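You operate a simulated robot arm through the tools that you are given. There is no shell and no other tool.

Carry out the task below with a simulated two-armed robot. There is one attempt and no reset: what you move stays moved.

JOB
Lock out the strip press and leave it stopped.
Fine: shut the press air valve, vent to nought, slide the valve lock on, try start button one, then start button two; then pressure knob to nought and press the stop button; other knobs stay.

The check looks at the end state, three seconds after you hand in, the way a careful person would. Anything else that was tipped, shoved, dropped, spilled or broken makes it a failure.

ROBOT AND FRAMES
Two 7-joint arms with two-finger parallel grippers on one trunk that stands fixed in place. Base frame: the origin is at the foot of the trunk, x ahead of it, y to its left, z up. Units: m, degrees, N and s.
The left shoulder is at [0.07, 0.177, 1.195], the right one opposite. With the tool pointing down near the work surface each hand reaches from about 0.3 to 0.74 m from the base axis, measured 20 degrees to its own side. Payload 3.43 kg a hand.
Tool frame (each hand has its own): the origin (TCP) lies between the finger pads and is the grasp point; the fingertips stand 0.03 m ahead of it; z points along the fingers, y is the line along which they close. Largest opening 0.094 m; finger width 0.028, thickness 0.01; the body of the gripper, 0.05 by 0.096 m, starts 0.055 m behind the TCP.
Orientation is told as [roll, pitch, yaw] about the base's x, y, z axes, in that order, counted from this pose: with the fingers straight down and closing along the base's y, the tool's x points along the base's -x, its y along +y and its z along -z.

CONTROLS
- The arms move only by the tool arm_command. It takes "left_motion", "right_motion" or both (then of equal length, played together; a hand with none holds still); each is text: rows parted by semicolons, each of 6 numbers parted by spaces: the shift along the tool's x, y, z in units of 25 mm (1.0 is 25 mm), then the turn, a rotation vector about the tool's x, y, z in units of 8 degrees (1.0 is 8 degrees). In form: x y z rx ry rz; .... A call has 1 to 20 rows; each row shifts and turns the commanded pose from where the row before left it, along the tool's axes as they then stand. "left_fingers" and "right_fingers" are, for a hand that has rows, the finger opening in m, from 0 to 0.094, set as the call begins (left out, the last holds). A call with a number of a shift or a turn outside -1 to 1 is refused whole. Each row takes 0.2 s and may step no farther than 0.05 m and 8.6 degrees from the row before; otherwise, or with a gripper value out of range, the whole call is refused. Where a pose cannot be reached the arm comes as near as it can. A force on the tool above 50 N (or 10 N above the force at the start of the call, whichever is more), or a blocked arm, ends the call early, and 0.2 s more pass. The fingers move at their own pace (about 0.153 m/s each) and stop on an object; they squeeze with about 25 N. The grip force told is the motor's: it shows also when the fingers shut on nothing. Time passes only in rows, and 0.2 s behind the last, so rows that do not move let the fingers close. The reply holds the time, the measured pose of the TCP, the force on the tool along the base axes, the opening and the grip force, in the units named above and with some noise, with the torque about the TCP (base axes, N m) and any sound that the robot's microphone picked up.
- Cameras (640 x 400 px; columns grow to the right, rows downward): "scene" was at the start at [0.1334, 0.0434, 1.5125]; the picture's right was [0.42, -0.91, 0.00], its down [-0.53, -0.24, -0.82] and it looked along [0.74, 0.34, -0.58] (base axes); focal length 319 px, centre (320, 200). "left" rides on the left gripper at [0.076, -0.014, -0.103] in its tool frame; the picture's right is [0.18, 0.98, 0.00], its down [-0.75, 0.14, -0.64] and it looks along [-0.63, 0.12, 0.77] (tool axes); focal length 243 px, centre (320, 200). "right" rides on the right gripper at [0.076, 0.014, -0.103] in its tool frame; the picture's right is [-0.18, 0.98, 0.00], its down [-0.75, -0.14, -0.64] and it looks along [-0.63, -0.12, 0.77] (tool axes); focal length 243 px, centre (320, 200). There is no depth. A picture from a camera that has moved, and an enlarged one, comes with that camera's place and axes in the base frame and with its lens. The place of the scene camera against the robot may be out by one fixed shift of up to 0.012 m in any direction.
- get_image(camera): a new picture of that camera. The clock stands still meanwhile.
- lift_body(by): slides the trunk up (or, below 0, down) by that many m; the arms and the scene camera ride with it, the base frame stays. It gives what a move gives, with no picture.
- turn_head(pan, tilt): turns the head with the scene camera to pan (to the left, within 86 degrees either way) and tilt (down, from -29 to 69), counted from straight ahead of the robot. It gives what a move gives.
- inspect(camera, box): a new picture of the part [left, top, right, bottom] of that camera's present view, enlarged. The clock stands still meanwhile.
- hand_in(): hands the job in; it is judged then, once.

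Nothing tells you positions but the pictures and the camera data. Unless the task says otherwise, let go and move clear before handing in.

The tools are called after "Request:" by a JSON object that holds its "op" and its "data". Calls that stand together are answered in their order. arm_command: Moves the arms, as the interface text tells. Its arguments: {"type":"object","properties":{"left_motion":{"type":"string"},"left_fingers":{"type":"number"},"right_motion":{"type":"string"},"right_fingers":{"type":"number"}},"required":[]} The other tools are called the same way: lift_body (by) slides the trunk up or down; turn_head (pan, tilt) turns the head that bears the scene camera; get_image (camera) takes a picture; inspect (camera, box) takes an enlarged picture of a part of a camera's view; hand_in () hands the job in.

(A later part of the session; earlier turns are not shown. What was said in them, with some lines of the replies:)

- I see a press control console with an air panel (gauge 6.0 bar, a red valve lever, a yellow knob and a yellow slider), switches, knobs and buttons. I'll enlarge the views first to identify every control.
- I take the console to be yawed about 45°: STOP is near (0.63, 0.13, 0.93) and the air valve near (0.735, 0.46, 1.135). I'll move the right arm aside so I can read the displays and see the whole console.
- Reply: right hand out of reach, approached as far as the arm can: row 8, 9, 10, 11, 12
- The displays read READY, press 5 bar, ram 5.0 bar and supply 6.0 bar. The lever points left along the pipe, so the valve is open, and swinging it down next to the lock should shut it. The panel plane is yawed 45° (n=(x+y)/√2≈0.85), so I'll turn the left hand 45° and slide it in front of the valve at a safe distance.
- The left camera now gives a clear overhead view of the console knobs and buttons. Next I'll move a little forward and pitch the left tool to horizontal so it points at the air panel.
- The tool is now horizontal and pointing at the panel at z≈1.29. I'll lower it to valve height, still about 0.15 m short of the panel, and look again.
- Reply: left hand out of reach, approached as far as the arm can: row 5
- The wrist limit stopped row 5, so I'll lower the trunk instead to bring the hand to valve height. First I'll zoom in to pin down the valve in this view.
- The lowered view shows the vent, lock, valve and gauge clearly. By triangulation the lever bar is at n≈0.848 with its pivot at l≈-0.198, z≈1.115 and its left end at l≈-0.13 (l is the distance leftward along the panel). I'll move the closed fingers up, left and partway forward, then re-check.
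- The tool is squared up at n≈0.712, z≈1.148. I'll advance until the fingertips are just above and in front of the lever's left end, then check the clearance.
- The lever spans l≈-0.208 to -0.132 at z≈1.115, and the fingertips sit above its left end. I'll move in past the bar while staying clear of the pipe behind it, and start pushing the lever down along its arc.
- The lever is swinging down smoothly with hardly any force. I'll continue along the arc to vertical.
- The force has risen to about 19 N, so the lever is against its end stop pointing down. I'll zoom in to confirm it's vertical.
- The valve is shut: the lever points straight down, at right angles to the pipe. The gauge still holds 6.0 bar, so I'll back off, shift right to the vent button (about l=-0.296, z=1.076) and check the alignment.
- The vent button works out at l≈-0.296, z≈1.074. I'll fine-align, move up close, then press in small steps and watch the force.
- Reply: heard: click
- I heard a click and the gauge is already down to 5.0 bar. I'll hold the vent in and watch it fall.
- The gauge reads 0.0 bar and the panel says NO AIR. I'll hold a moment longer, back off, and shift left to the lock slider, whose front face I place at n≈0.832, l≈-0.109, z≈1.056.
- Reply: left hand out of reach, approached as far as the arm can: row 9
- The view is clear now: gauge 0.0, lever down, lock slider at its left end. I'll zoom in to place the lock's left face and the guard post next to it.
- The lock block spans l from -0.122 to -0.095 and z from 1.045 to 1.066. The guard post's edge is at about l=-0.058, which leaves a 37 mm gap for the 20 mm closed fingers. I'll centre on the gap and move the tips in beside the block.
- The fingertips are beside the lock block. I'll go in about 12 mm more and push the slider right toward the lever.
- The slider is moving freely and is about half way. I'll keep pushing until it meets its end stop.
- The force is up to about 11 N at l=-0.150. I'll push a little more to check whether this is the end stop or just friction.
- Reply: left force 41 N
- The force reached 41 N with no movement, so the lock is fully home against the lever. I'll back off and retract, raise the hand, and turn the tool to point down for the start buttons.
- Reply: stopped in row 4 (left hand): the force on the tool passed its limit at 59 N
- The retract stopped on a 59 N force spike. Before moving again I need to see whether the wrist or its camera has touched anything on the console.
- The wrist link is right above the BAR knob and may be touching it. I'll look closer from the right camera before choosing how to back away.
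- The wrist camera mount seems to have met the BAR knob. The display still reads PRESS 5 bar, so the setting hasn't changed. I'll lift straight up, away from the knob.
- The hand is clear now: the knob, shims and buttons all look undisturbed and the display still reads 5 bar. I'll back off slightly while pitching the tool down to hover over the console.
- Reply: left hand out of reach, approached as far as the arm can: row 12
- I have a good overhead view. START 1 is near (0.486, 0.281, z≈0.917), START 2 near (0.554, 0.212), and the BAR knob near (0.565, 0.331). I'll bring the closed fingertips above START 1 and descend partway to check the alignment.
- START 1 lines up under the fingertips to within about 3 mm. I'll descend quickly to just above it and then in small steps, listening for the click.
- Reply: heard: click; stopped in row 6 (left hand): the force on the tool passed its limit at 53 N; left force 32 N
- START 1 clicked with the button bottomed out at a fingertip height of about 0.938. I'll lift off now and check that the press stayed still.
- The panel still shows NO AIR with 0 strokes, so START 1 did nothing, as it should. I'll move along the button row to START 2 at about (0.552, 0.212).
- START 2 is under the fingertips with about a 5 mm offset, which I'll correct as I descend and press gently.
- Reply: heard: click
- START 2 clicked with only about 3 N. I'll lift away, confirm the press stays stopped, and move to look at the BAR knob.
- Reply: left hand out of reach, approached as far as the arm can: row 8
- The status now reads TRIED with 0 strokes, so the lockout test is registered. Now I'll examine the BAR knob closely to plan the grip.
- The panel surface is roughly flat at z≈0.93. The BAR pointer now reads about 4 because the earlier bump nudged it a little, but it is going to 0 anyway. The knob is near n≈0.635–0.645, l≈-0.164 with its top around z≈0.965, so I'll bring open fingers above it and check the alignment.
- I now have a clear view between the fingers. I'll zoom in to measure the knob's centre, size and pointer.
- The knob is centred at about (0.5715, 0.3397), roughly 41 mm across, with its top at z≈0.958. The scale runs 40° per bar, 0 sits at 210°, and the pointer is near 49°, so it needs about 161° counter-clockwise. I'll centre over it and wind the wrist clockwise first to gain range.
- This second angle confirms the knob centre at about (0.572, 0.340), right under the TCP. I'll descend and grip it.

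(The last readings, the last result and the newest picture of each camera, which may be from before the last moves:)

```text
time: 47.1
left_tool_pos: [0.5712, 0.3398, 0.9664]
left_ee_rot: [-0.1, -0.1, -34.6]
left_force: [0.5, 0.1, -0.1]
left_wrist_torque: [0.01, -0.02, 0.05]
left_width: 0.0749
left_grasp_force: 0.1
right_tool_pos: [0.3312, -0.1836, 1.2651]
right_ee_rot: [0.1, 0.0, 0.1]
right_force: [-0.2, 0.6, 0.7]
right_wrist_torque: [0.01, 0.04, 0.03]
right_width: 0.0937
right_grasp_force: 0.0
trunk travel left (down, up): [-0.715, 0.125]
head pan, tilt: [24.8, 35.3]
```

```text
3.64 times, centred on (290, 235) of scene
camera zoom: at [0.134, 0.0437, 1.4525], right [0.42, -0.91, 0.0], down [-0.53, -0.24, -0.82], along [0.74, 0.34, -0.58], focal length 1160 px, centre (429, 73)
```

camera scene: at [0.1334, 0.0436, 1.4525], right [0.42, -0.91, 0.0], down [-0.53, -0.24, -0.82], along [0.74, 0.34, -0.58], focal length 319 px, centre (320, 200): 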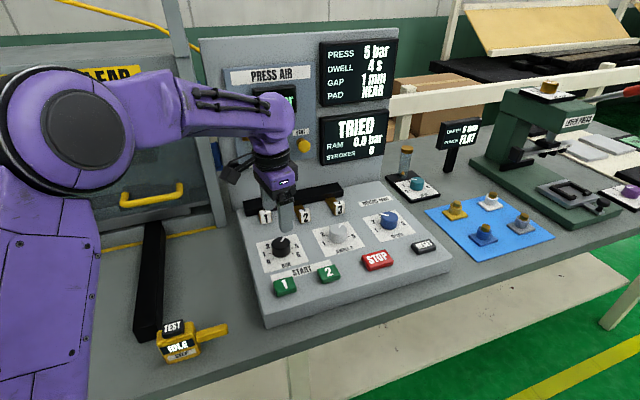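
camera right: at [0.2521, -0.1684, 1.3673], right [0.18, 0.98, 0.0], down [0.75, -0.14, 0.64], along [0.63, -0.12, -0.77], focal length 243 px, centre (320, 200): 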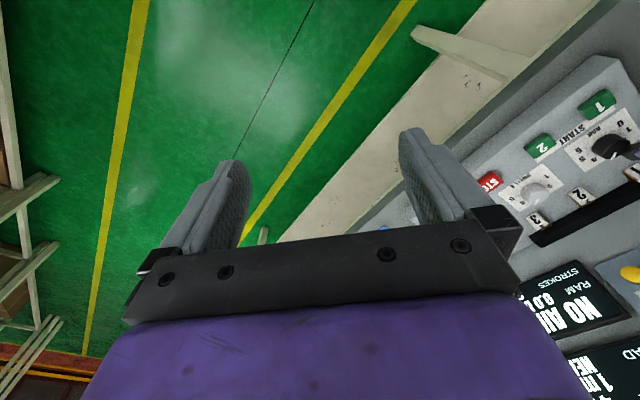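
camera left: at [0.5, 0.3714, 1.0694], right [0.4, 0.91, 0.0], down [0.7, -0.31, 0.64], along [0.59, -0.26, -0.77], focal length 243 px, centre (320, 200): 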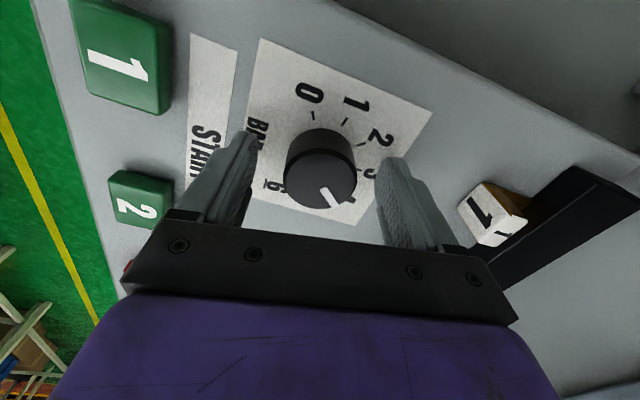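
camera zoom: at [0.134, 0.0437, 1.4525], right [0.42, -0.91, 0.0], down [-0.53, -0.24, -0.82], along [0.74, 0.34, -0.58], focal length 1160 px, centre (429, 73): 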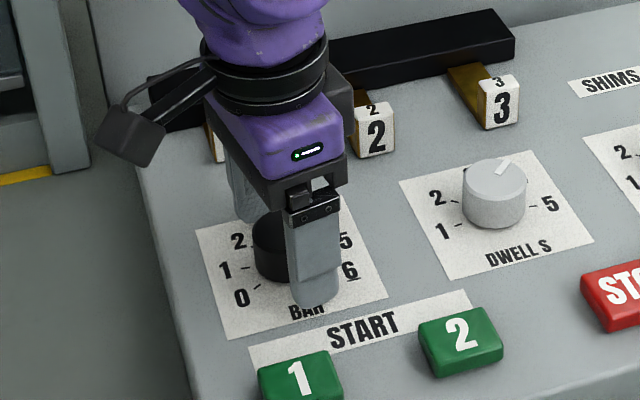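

The fingers straddle the knob evenly. I'll close on it and then turn counter-clockwise.

Request:
{"op": "arm_command", "data": {"left_motion": "0 0 0 0 0 0; 0 0 0 0 0 0; 0 0 0 0 0 0", "left_fingers": 0.02}}

Request:
{"op": "get_image", "data": {"camera": "left"}}

```text
time: 47.9
left_tool_pos: [0.5701, 0.341, 0.967]
left_ee_rot: [0.1, -0.3, -34.3]
left_force: [1.2, 2.2, -0.8]
left_wrist_torque: [0.88, -0.55, 0.02]
left_width: 0.0414
left_grasp_force: 45.2
right_tool_pos: [0.3313, -0.1817, 1.2649]
right_ee_rot: [0.1, 0.1, 0.0]
right_force: [0.2, 0.4, 0.0]
right_wrist_torque: [-0.01, 0.01, -0.03]
right_width: 0.0943
right_grasp_force: 0.1
trunk travel left (down, up): [-0.715, 0.125]
head pan, tilt: [24.8, 35.3]
```

```text
taken
camera left: at [0.4998, 0.3719, 1.0697], right [0.4, 0.91, 0.0], down [0.7, -0.31, 0.64], along [0.59, -0.26, -0.77], focal length 243 px, centre (320, 200)
```

left: 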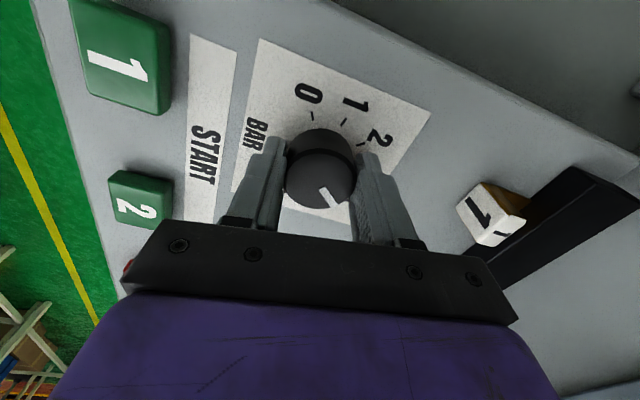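

The grip is firm at 41.4 mm. I'll turn counter-clockwise 80° now.

Request:
{"op": "arm_command", "data": {"left_motion": "0 0 0 0 0 -1; 0 0 0 0 0 -1; 0 0 0 0 0 -1; 0 0 0 0 0 -1; 0 0 0 0 0 -1; 0 0 0 0 0 -1; 0 0 0 0 0 -1; 0 0 0 0 0 -1; 0 0 0 0 0 -1; 0 0 0 0 0 -1", "left_fingers": 0.02}}

Request:
{"op": "get_image", "data": {"camera": "left"}}

```text
time: 50.1
left_tool_pos: [0.571, 0.3367, 0.9661]
left_ee_rot: [0.0, 0.1, 45.5]
left_force: [-7.5, -9.4, -10.2]
left_wrist_torque: [-0.36, 1.0, -0.04]
left_width: 0.0415
left_grasp_force: 44.7
right_tool_pos: [0.3318, -0.1839, 1.265]
right_ee_rot: [0.2, 0.0, 0.0]
right_force: [-1.0, 0.0, -0.1]
right_wrist_torque: [-0.03, -0.01, 0.0]
right_width: 0.0941
right_grasp_force: 0.0
trunk travel left (down, up): [-0.715, 0.125]
head pan, tilt: [24.8, 35.3]
```

```text
taken
camera left: at [0.5281, 0.2734, 1.0701], right [-0.83, 0.56, 0.0], down [0.43, 0.64, 0.64], along [0.36, 0.53, -0.77], focal length 243 px, centre (320, 200)
```

left: 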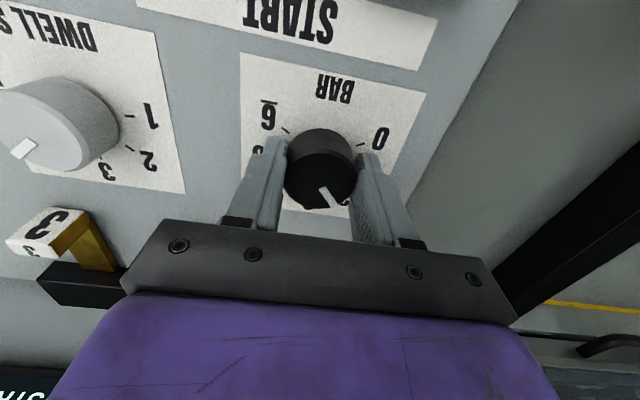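

The knob followed the grip and now reads about 2. I'll open, wind the wrist back 80° around the knob, and regrip.

Request:
{"op": "arm_command", "data": {"left_motion": "0 0 0 0 0 0; 0 0 0 0 0 0; 0 0 0 0 0 1; 0 0 0 0 0 1; 0 0 0 0 0 1; 0 0 0 0 0 1; 0 0 0 0 0 1; 0 0 0 0 0 1; 0 0 0 0 0 1; 0 0 0 0 0 1; 0 0 0 0 0 1; 0 0 0 0 0 1", "left_fingers": 0.075}}

Request:
{"op": "get_image", "data": {"camera": "left"}}

Request:
{"op": "inspect", "data": {"camera": "left", "box": [230, 30, 420, 220]}}

```text
time: 52.7
left_tool_pos: [0.5715, 0.3392, 0.9668]
left_ee_rot: [0.0, -0.3, -34.6]
left_force: [-0.8, 0.4, 0.5]
left_wrist_torque: [0.04, -0.03, 0.0]
left_width: 0.075
left_grasp_force: 0.0
right_tool_pos: [0.3317, -0.1832, 1.2639]
right_ee_rot: [0.2, 0.1, 0.0]
right_force: [-0.9, 0.5, -0.9]
right_wrist_torque: [0.02, -0.01, 0.0]
right_width: 0.094
right_grasp_force: 0.1
trunk travel left (down, up): [-0.715, 0.125]
head pan, tilt: [24.8, 35.3]
```

```text
taken
camera left: at [0.5001, 0.3712, 1.0699], right [0.41, 0.91, 0.0], down [0.7, -0.31, 0.64], along [0.59, -0.26, -0.76], focal length 243 px, centre (320, 200)
```

left: 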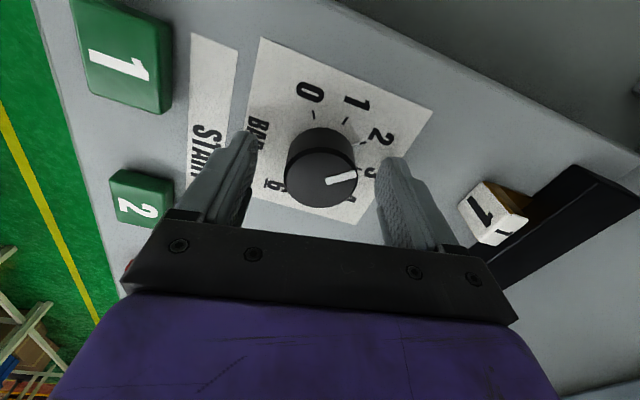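

```text
2.11 times, centred on (325, 125) of left
camera zoom: at [0.5001, 0.3712, 1.0699], right [0.41, 0.91, 0.0], down [0.7, -0.31, 0.64], along [0.59, -0.26, -0.76], focal length 511 px, centre (310, 358)
```

zoom: 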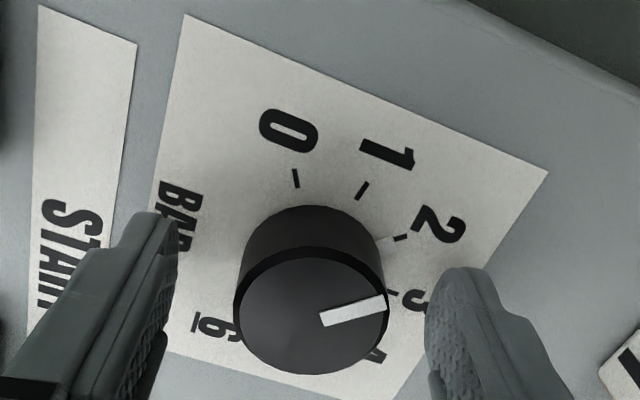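

The pointer now sits at about 127–130°, which is 2 bar, so it needs roughly 82° more. I'll regrip and turn the remainder.

Request:
{"op": "arm_command", "data": {"left_motion": "0 0 0 0 0 0; 0 0 0 0 0 0; 0 0 0 0 0 0; 0 0 0 0 0 -1; 0 0 0 0 0 -1; 0 0 0 0 0 -1; 0 0 0 0 0 -1; 0 0 0 0 0 -1; 0 0 0 0 0 -1; 0 0 0 0 0 -1; 0 0 0 0 0 -1; 0 0 0 0 0 -1; 0 0 0 0 0 -1; 0 0 0 0 0 -0.3; 0 0 0 0 0 0", "left_fingers": 0.02}}

Request:
{"op": "get_image", "data": {"camera": "left"}}

Request:
{"op": "inspect", "data": {"camera": "left", "box": [230, 30, 420, 220]}}

Request:
{"op": "get_image", "data": {"camera": "scene"}}

```text
time: 55.9
left_tool_pos: [0.5726, 0.3389, 0.967]
left_ee_rot: [-0.1, 0.1, 48.0]
left_force: [2.9, -2.6, -3.6]
left_wrist_torque: [0.9, 0.3, -1.0]
left_width: 0.0414
left_grasp_force: 44.8
right_tool_pos: [0.3318, -0.1838, 1.2642]
right_ee_rot: [0.0, 0.0, 0.0]
right_force: [0.4, 0.6, -0.4]
right_wrist_torque: [0.04, -0.01, 0.03]
right_width: 0.0941
right_grasp_force: 0.1
trunk travel left (down, up): [-0.715, 0.125]
head pan, tilt: [24.8, 35.3]
```

```text
taken
camera left: at [0.5316, 0.2724, 1.0702], right [-0.85, 0.52, 0.0], down [0.4, 0.65, 0.64], along [0.34, 0.55, -0.77], focal length 243 px, centre (320, 200)
```

left: 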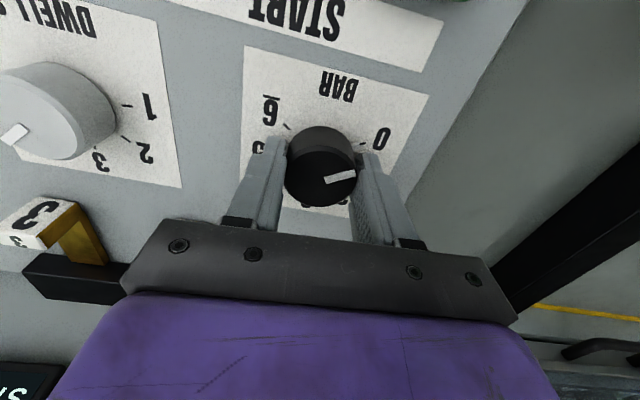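

```text
2.11 times, centred on (325, 125) of left
camera zoom: at [0.5316, 0.2724, 1.0702], right [-0.85, 0.52, 0.0], down [0.4, 0.65, 0.64], along [0.34, 0.55, -0.77], focal length 511 px, centre (310, 358)
```

zoom: 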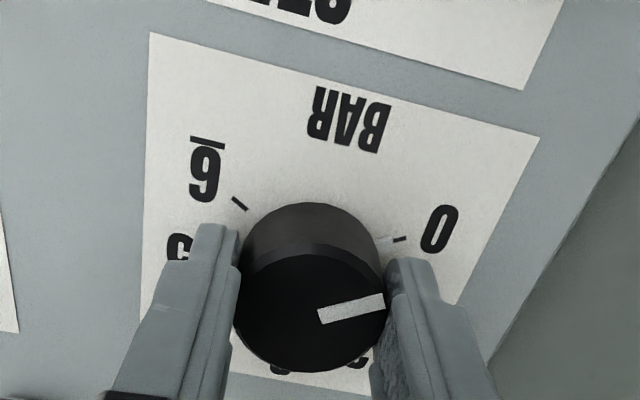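

```text
taken
camera scene: at [0.1348, 0.0428, 1.4525], right [0.42, -0.91, 0.0], down [-0.53, -0.24, -0.82], along [0.74, 0.34, -0.58], focal length 319 px, centre (320, 200)
```

scene: 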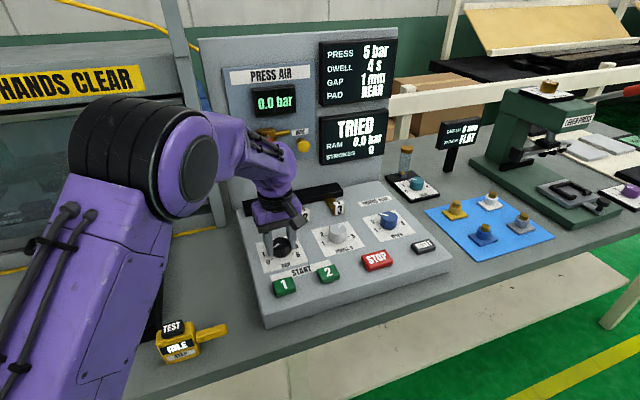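

The pointer now measures 210.6°, right on the 0 tick, and the wrist torque suggests it is at its stop. I'll release gently, lift clear and verify.

Request:
{"op": "arm_command", "data": {"left_motion": "0 0 0 0 0 0; 0 0 0 0 0 0; 0 0 0 0 0 0; 0 0 -1 0 0 0; 0 0 -1 0 0 0; 0 0 -1 0 0 0; 0 0 -1 0 0 0", "left_fingers": 0.075}}

Request:
{"op": "inspect", "data": {"camera": "left", "box": [200, 20, 420, 190]}}

Request:
{"op": "inspect", "data": {"camera": "scene", "box": [240, 190, 440, 310]}}

```text
time: 57.5
left_tool_pos: [0.571, 0.3378, 1.0679]
left_ee_rot: [-0.2, 0.0, 48.0]
left_force: [-0.5, -0.8, 0.9]
left_wrist_torque: [-0.01, -0.01, 0.01]
left_width: 0.0749
left_grasp_force: 0.1
right_tool_pos: [0.332, -0.1837, 1.2649]
right_ee_rot: [0.1, 0.1, 0.1]
right_force: [-0.6, 0.0, -0.4]
right_wrist_torque: [0.02, 0.01, -0.04]
right_width: 0.0942
right_grasp_force: 0.1
trunk travel left (down, up): [-0.715, 0.125]
head pan, tilt: [24.8, 35.3]
```

```text
2.35 times, centred on (310, 105) of left
camera zoom: at [0.5308, 0.2723, 1.1713], right [-0.85, 0.52, 0.0], down [0.4, 0.66, 0.64], along [0.34, 0.55, -0.77], focal length 571 px, centre (344, 424)
```

zoom: 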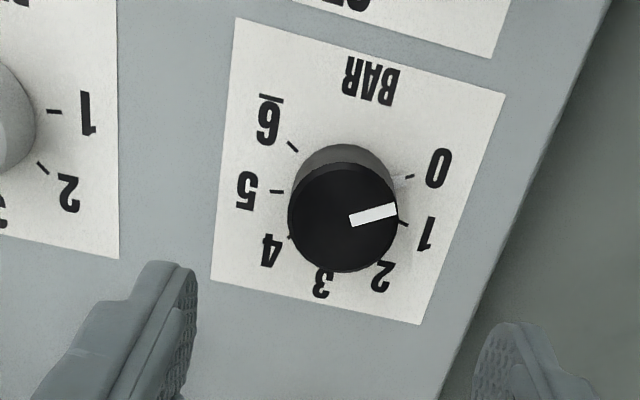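

```text
3.20 times, centred on (340, 250) of scene
camera zoom: at [0.1327, 0.043, 1.4526], right [0.42, -0.91, 0.0], down [-0.52, -0.24, -0.82], along [0.74, 0.34, -0.58], focal length 1021 px, centre (256, 40)
```

zoom: 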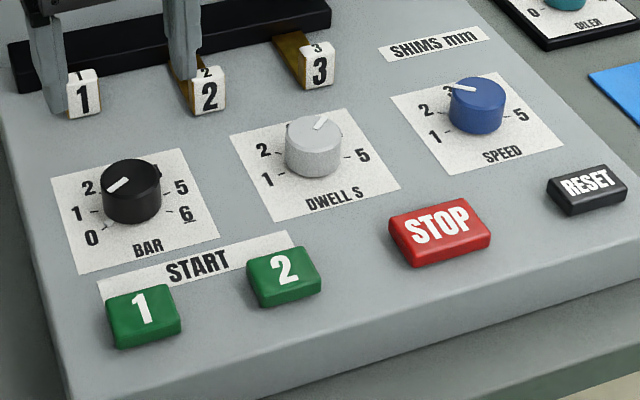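

The knob reads close to 0. I'll zoom in tighter to measure the pointer angle precisely.

Request:
{"op": "inspect", "data": {"camera": "left", "box": [280, 60, 400, 140]}}

Request:
{"op": "inspect", "data": {"camera": "scene", "box": [250, 225, 320, 285]}}

```text
5.00 times, centred on (340, 100) of left
camera zoom: at [0.5308, 0.2723, 1.1713], right [-0.85, 0.52, 0.0], down [0.4, 0.66, 0.64], along [0.34, 0.55, -0.77], focal length 1213 px, centre (220, 700)
```

zoom: 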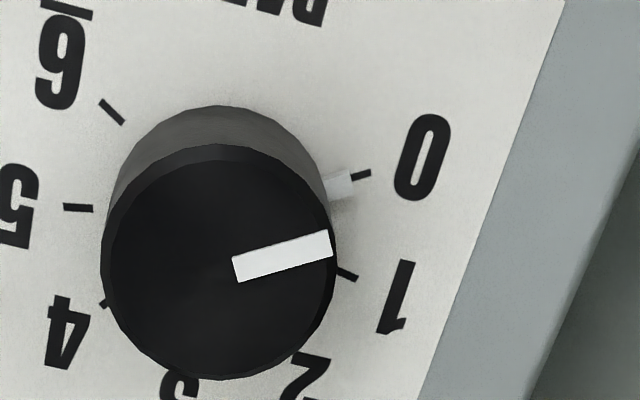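

```text
6.67 times, centred on (285, 255) of scene
camera zoom: at [0.1327, 0.043, 1.4526], right [0.42, -0.91, 0.0], down [-0.52, -0.24, -0.82], along [0.74, 0.34, -0.58], focal length 2127 px, centre (553, -167)
```

zoom: 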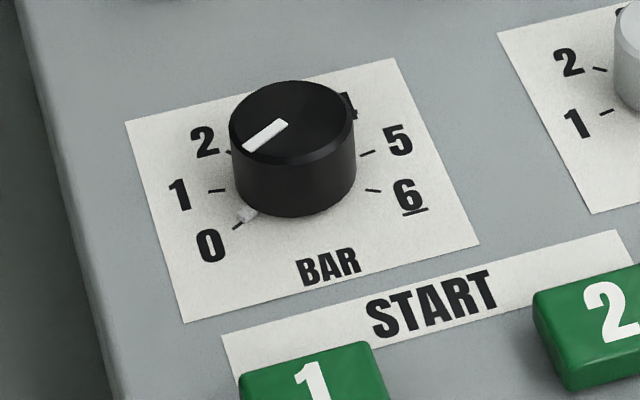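

The pointer measures about 209° against the 0 tick at about 210°, so the BAR knob is at nought against its stop. Now I'll close the fingers and move along the button row to STOP at about (0.629, 0.129).

Request:
{"op": "arm_command", "data": {"left_motion": "1 0 0 0 0 0.3; 1 0 0 0 0 0; 1 0 0 0 0 0; 1 0 0 0 0 0; 0.2 -1 0 0 0 0; 0 -1 0 0 0 0; 0 -1 0 0 0 0; 0 -1 0 0 0 0; 0 -1 0 0 0 0; 0 -1 0 0 0 0; 0 -1 0 0 0 0; 0 -0.5 0 0 0 0", "left_fingers": 0.0}}

Request:
{"op": "get_image", "data": {"camera": "left"}}

Request:
{"op": "get_image", "data": {"camera": "scene"}}

```text
time: 60.1
left_tool_pos: [0.6327, 0.1317, 1.0687]
left_ee_rot: [0.0, -0.1, 45.6]
left_force: [-0.5, 0.2, 1.3]
left_wrist_torque: [0.0, 0.01, 0.0]
left_width: 0.0002
left_grasp_force: 25.4
right_tool_pos: [0.3314, -0.1838, 1.2644]
right_ee_rot: [0.1, 0.1, 0.0]
right_force: [0.3, 0.4, 0.3]
right_wrist_torque: [-0.03, -0.01, -0.01]
right_width: 0.094
right_grasp_force: 0.1
trunk travel left (down, up): [-0.715, 0.125]
head pan, tilt: [24.8, 35.3]
```

```text
taken
camera left: at [0.5904, 0.0671, 1.1713], right [-0.83, 0.56, 0.0], down [0.43, 0.64, 0.64], along [0.36, 0.53, -0.77], focal length 243 px, centre (320, 200)
```

left: 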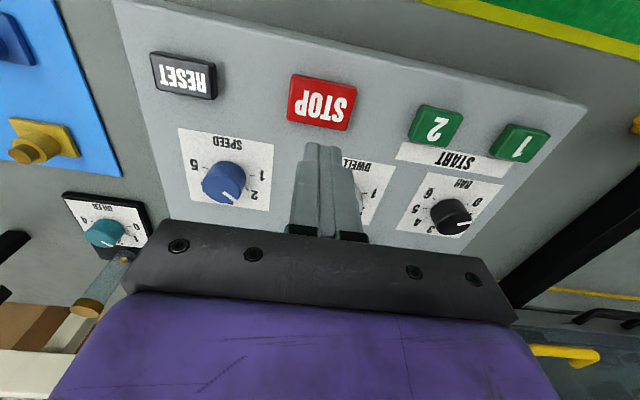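

```text
taken
camera scene: at [0.1338, 0.0431, 1.4525], right [0.42, -0.91, 0.0], down [-0.53, -0.24, -0.82], along [0.74, 0.34, -0.58], focal length 319 px, centre (320, 200)
```

scene: 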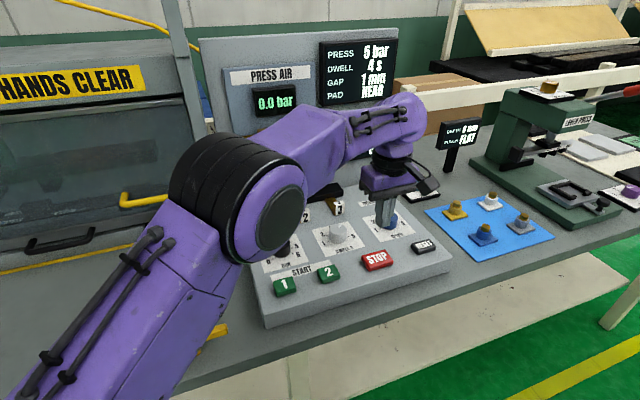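

STOP is directly under the fingertips with about a 4 mm offset to correct. I'll descend and press it in small steps.

Request:
{"op": "arm_command", "data": {"left_motion": "0.17 0.07 1 0 0 0; 0 0 1 0 0 0; 0 0 0.75 0 0 0; 0 0 0.6 0 0 0; 0 0 0.3 0 0 0; 0 0 0.2 0 0 0; 0 0 0.12 0 0 0", "left_fingers": 0.0}}

Request:
{"op": "get_image", "data": {"camera": "left"}}

Request:
{"op": "get_image", "data": {"camera": "scene"}}

```text
time: 61.7
left_tool_pos: [0.6273, 0.1302, 0.9703]
left_ee_rot: [-0.2, -0.2, 45.4]
left_force: [0.9, -1.2, 5.3]
left_wrist_torque: [0.0, 0.02, 0.03]
left_width: 0.0
left_grasp_force: 25.3
right_tool_pos: [0.3297, -0.1832, 1.2648]
right_ee_rot: [0.2, 0.0, 0.0]
right_force: [-0.2, 0.0, 0.5]
right_wrist_torque: [-0.02, -0.01, -0.02]
right_width: 0.0936
right_grasp_force: 0.0
trunk travel left (down, up): [-0.715, 0.125]
head pan, tilt: [24.8, 35.3]
heard: click
```

```text
taken
camera left: at [0.5842, 0.0657, 1.0726], right [-0.83, 0.56, 0.0], down [0.42, 0.64, 0.64], along [0.36, 0.53, -0.77], focal length 243 px, centre (320, 200)
```

left: 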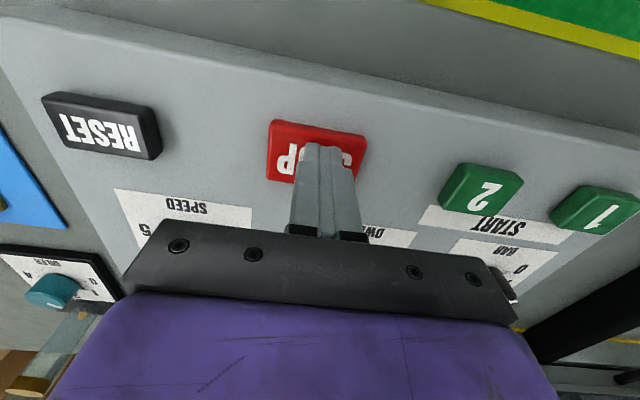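

```text
taken
camera scene: at [0.1326, 0.043, 1.4527], right [0.42, -0.91, 0.0], down [-0.52, -0.24, -0.82], along [0.74, 0.34, -0.58], focal length 319 px, centre (320, 200)
```

scene: 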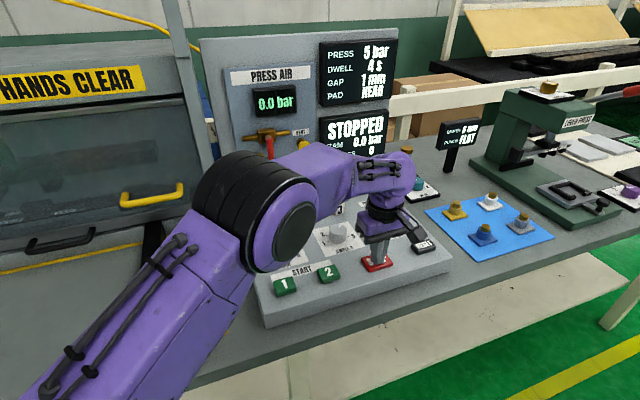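

A click, and the display reads STOPPED. I'll lift straight up and move the arm well clear, then verify everything.

Request:
{"op": "arm_command", "data": {"left_motion": "0 0 -1 0 0 0; 0 0 -1 0 0 0; 0 0 -1 0 0 0; 0 0 -1 0 0 0; 0 0 -1 0 0 0; 0 0 -1 0 0 0; 0 0 -1 0 0 0; 0 0 -1 0 0 0; 0 0 -1 0 0 0; 0 1 0 0 0 0; 0 1 0 0 0 0; 0 1 0 0 0 0; 0 1 0 0 0 0; 0 1 0 0 0 0; 0 1 0 0 0 0; 0 1 0 0 0 0; 0 1 0 0 0 0; 0 1 0 0 0 0; 0 1 0 0 0 0; 0 1 0 0 0 0", "left_fingers": 0.0}}

Request:
{"op": "get_image", "data": {"camera": "scene"}}

Request:
{"op": "get_image", "data": {"camera": "left"}}

```text
time: 65.9
left_tool_pos: [0.4328, 0.3249, 1.1922]
left_ee_rot: [-0.2, 0.0, 45.5]
left_force: [0.1, 0.0, 0.0]
left_wrist_torque: [-0.02, -0.01, 0.0]
left_width: 0.0
left_grasp_force: 25.4
right_tool_pos: [0.3311, -0.1827, 1.2641]
right_ee_rot: [0.1, 0.0, -0.1]
right_force: [0.1, 0.7, 0.2]
right_wrist_torque: [0.01, 0.0, 0.02]
right_width: 0.0937
right_grasp_force: 0.1
trunk travel left (down, up): [-0.715, 0.125]
head pan, tilt: [24.8, 35.3]
```

```text
taken
camera scene: at [0.1332, 0.0434, 1.4526], right [0.42, -0.91, 0.0], down [-0.53, -0.24, -0.82], along [0.74, 0.34, -0.58], focal length 319 px, centre (320, 200)
```

scene: 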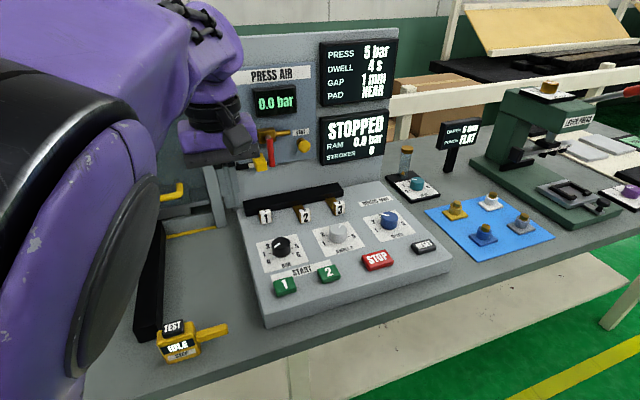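

```text
taken
camera left: at [0.3888, 0.2608, 1.2956], right [-0.83, 0.56, 0.0], down [0.43, 0.64, 0.64], along [0.36, 0.53, -0.77], focal length 243 px, centre (320, 200)
```

left: 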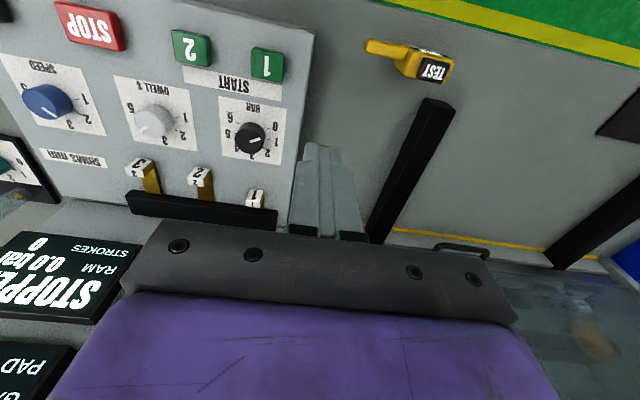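

The press shows STOPPED, 0.0 bar and 0 strokes. I'll move a bit farther left so the lock is visible, then inspect every control.

Request:
{"op": "arm_command", "data": {"left_motion": "0 1 -1 0 0 0; 0 1 -1 0 0 0; 0 1 -0.5 0 0 0; 0 1 0 0 0 0; 0 0 0 0 0 0.9; 0 0 0 0 0 0.9; 0 0 0 0 0 0.9; 0 0 0 0 0 0.9; 0 0 0 0 0 0.9; 0 0 0 0 0 0.9", "left_fingers": 0.0}}

Request:
{"op": "inspect", "data": {"camera": "scene", "box": [200, 40, 400, 200]}}

Request:
{"op": "inspect", "data": {"camera": "scene", "box": [240, 180, 450, 310]}}

Request:
{"op": "get_image", "data": {"camera": "scene"}}

```text
time: 68.1
left_tool_pos: [0.3635, 0.3996, 1.2536]
left_ee_rot: [-1.0, 0.2, 2.4]
left_force: [0.0, -1.2, 0.5]
left_wrist_torque: [0.01, 0.0, 0.06]
left_width: 0.0
left_grasp_force: 25.2
left hand out of reach, approached as far as the arm can: row 2
right_tool_pos: [0.331, -0.1827, 1.2645]
right_ee_rot: [0.1, 0.0, -0.1]
right_force: [-0.7, -0.1, 1.1]
right_wrist_torque: [0.01, -0.01, 0.04]
right_width: 0.0939
right_grasp_force: 0.0
trunk travel left (down, up): [-0.715, 0.125]
head pan, tilt: [24.8, 35.3]
```

```text
2.50 times, centred on (300, 120) of scene
camera zoom: at [0.1334, 0.0435, 1.4525], right [0.42, -0.91, 0.0], down [-0.53, -0.24, -0.82], along [0.74, 0.34, -0.58], focal length 798 px, centre (370, 400)
```

zoom: 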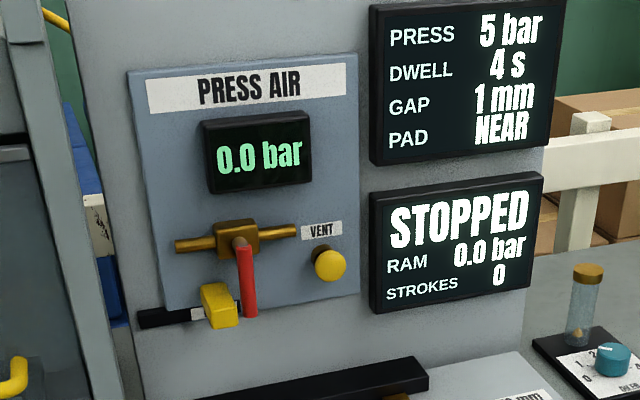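

```text
3.05 times, centred on (345, 245) of scene
camera zoom: at [0.1334, 0.0435, 1.4525], right [0.42, -0.91, 0.0], down [-0.53, -0.24, -0.82], along [0.74, 0.34, -0.58], focal length 972 px, centre (244, 63)
```

zoom: 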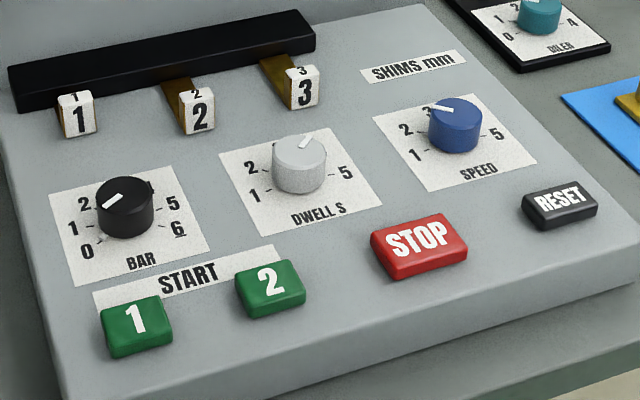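

```text
taken
camera scene: at [0.1334, 0.0435, 1.4525], right [0.42, -0.91, 0.0], down [-0.53, -0.24, -0.82], along [0.74, 0.34, -0.58], focal length 319 px, centre (320, 200)
```

scene: 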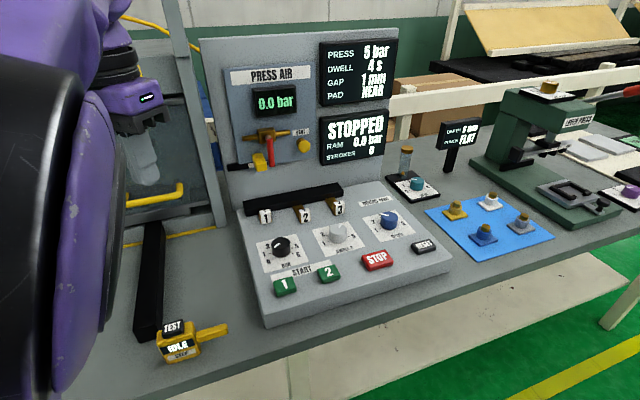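

Everything reads as it should. I'll take one last close look at the BAR pointer, the lock and lever, and the loose items nearby before handing in.

Request:
{"op": "inspect", "data": {"camera": "scene", "box": [250, 225, 320, 285]}}

Request:
{"op": "inspect", "data": {"camera": "scene", "box": [215, 115, 325, 185]}}

Request:
{"op": "inspect", "data": {"camera": "scene", "box": [120, 300, 260, 380]}}

Request:
{"op": "inspect", "data": {"camera": "scene", "box": [360, 110, 560, 270]}}

```text
6.67 times, centred on (285, 255) of scene
camera zoom: at [0.1334, 0.0435, 1.4525], right [0.42, -0.91, 0.0], down [-0.53, -0.24, -0.82], along [0.74, 0.34, -0.58], focal length 2127 px, centre (553, -167)
```

zoom: 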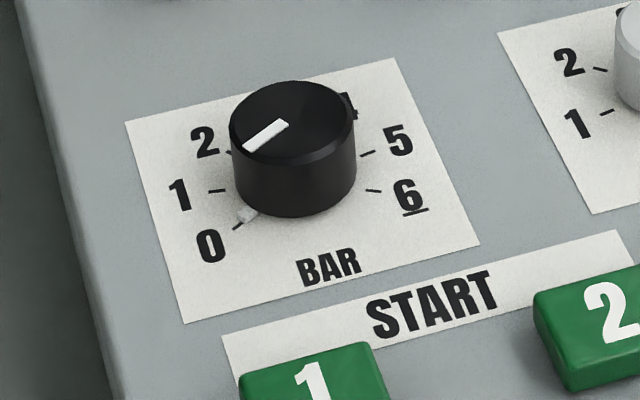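

```text
5.71 times, centred on (270, 150) of scene
camera zoom: at [0.1334, 0.0435, 1.4525], right [0.42, -0.91, 0.0], down [-0.53, -0.24, -0.82], along [0.74, 0.34, -0.58], focal length 1823 px, centre (606, 486)
```

zoom: 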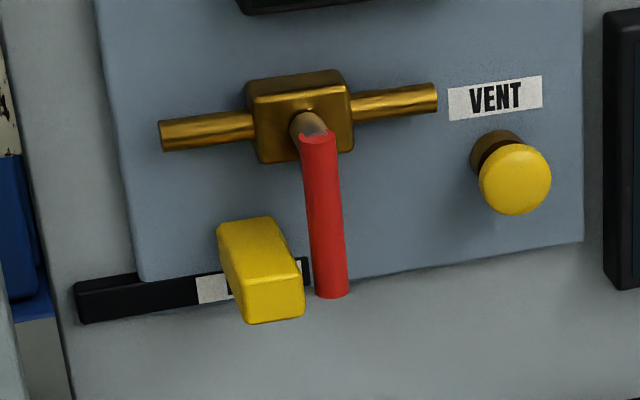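

```text
4.57 times, centred on (190, 340) of scene
camera zoom: at [0.1334, 0.0435, 1.4525], right [0.42, -0.91, 0.0], down [-0.53, -0.24, -0.82], along [0.74, 0.34, -0.58], focal length 1459 px, centre (914, -440)
```

zoom: 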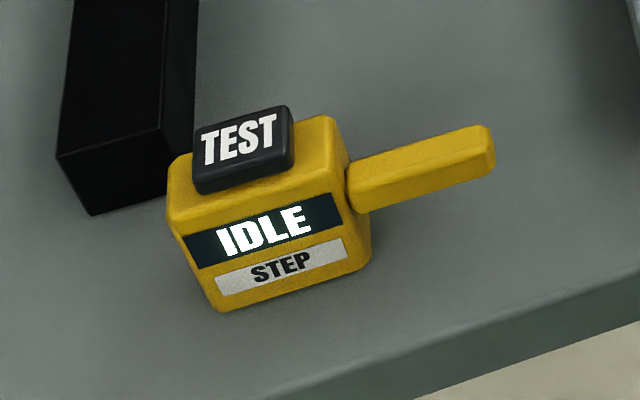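

```text
2.50 times, centred on (460, 190) of scene
camera zoom: at [0.1334, 0.0435, 1.4525], right [0.42, -0.91, 0.0], down [-0.53, -0.24, -0.82], along [0.74, 0.34, -0.58], focal length 798 px, centre (-30, 225)
```

zoom: 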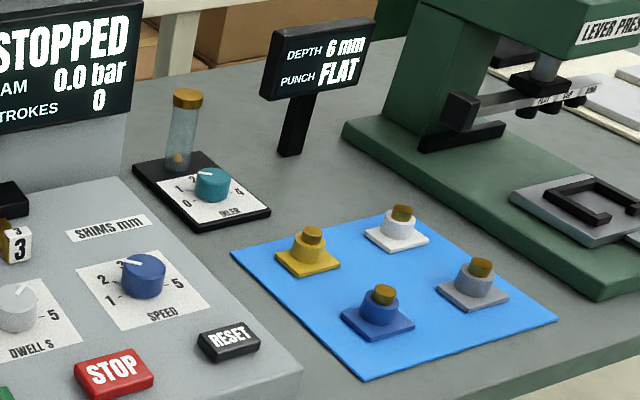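

Everything checks out, so I'm handing the job in:
- **Air:** the valve lever is down (shut), the lock is against it, and the gauge reads 0.0 bar.
- **Press:** the panel reads STOPPED with 0 strokes, after both start buttons were tried.
- **Knobs:** BAR is on 0, and DWELL and SPEED look unchanged.
- **Surroundings:** nothing nearby has been displaced, and the arms are clear.

Request:
{"op": "hand_in", "data": {}}

```text
The job is handed in.
```

The strip press is locked out and stopped, and I've handed the job in. I haven't seen the result of the check.

- **Air:** the valve is shut, the pressure is vented to 0.0 bar, and the valve lock is slid fully on against the lever.
- **Start buttons:** I pressed button one, then button two. The press did not move, and the panel showed TRIED with 0 strokes.
- **Pressure knob:** it is at 0.
- **Stop button:** pressed last, and the panel reads STOPPED.
- **Other knobs:** the dwell and speed knobs look unchanged.

**Contact with the console:** while backing away from the lock, the left wrist bumped the pressure knob with a force of about 59 N. That turned the knob from about 5 to about 4 before both start buttons were tried. It went to 0 afterwards as planned, and I saw no damage and nothing else shifted.

I also pressed start button one harder than needed (about 53 N), but it clicked and sprang back normally.
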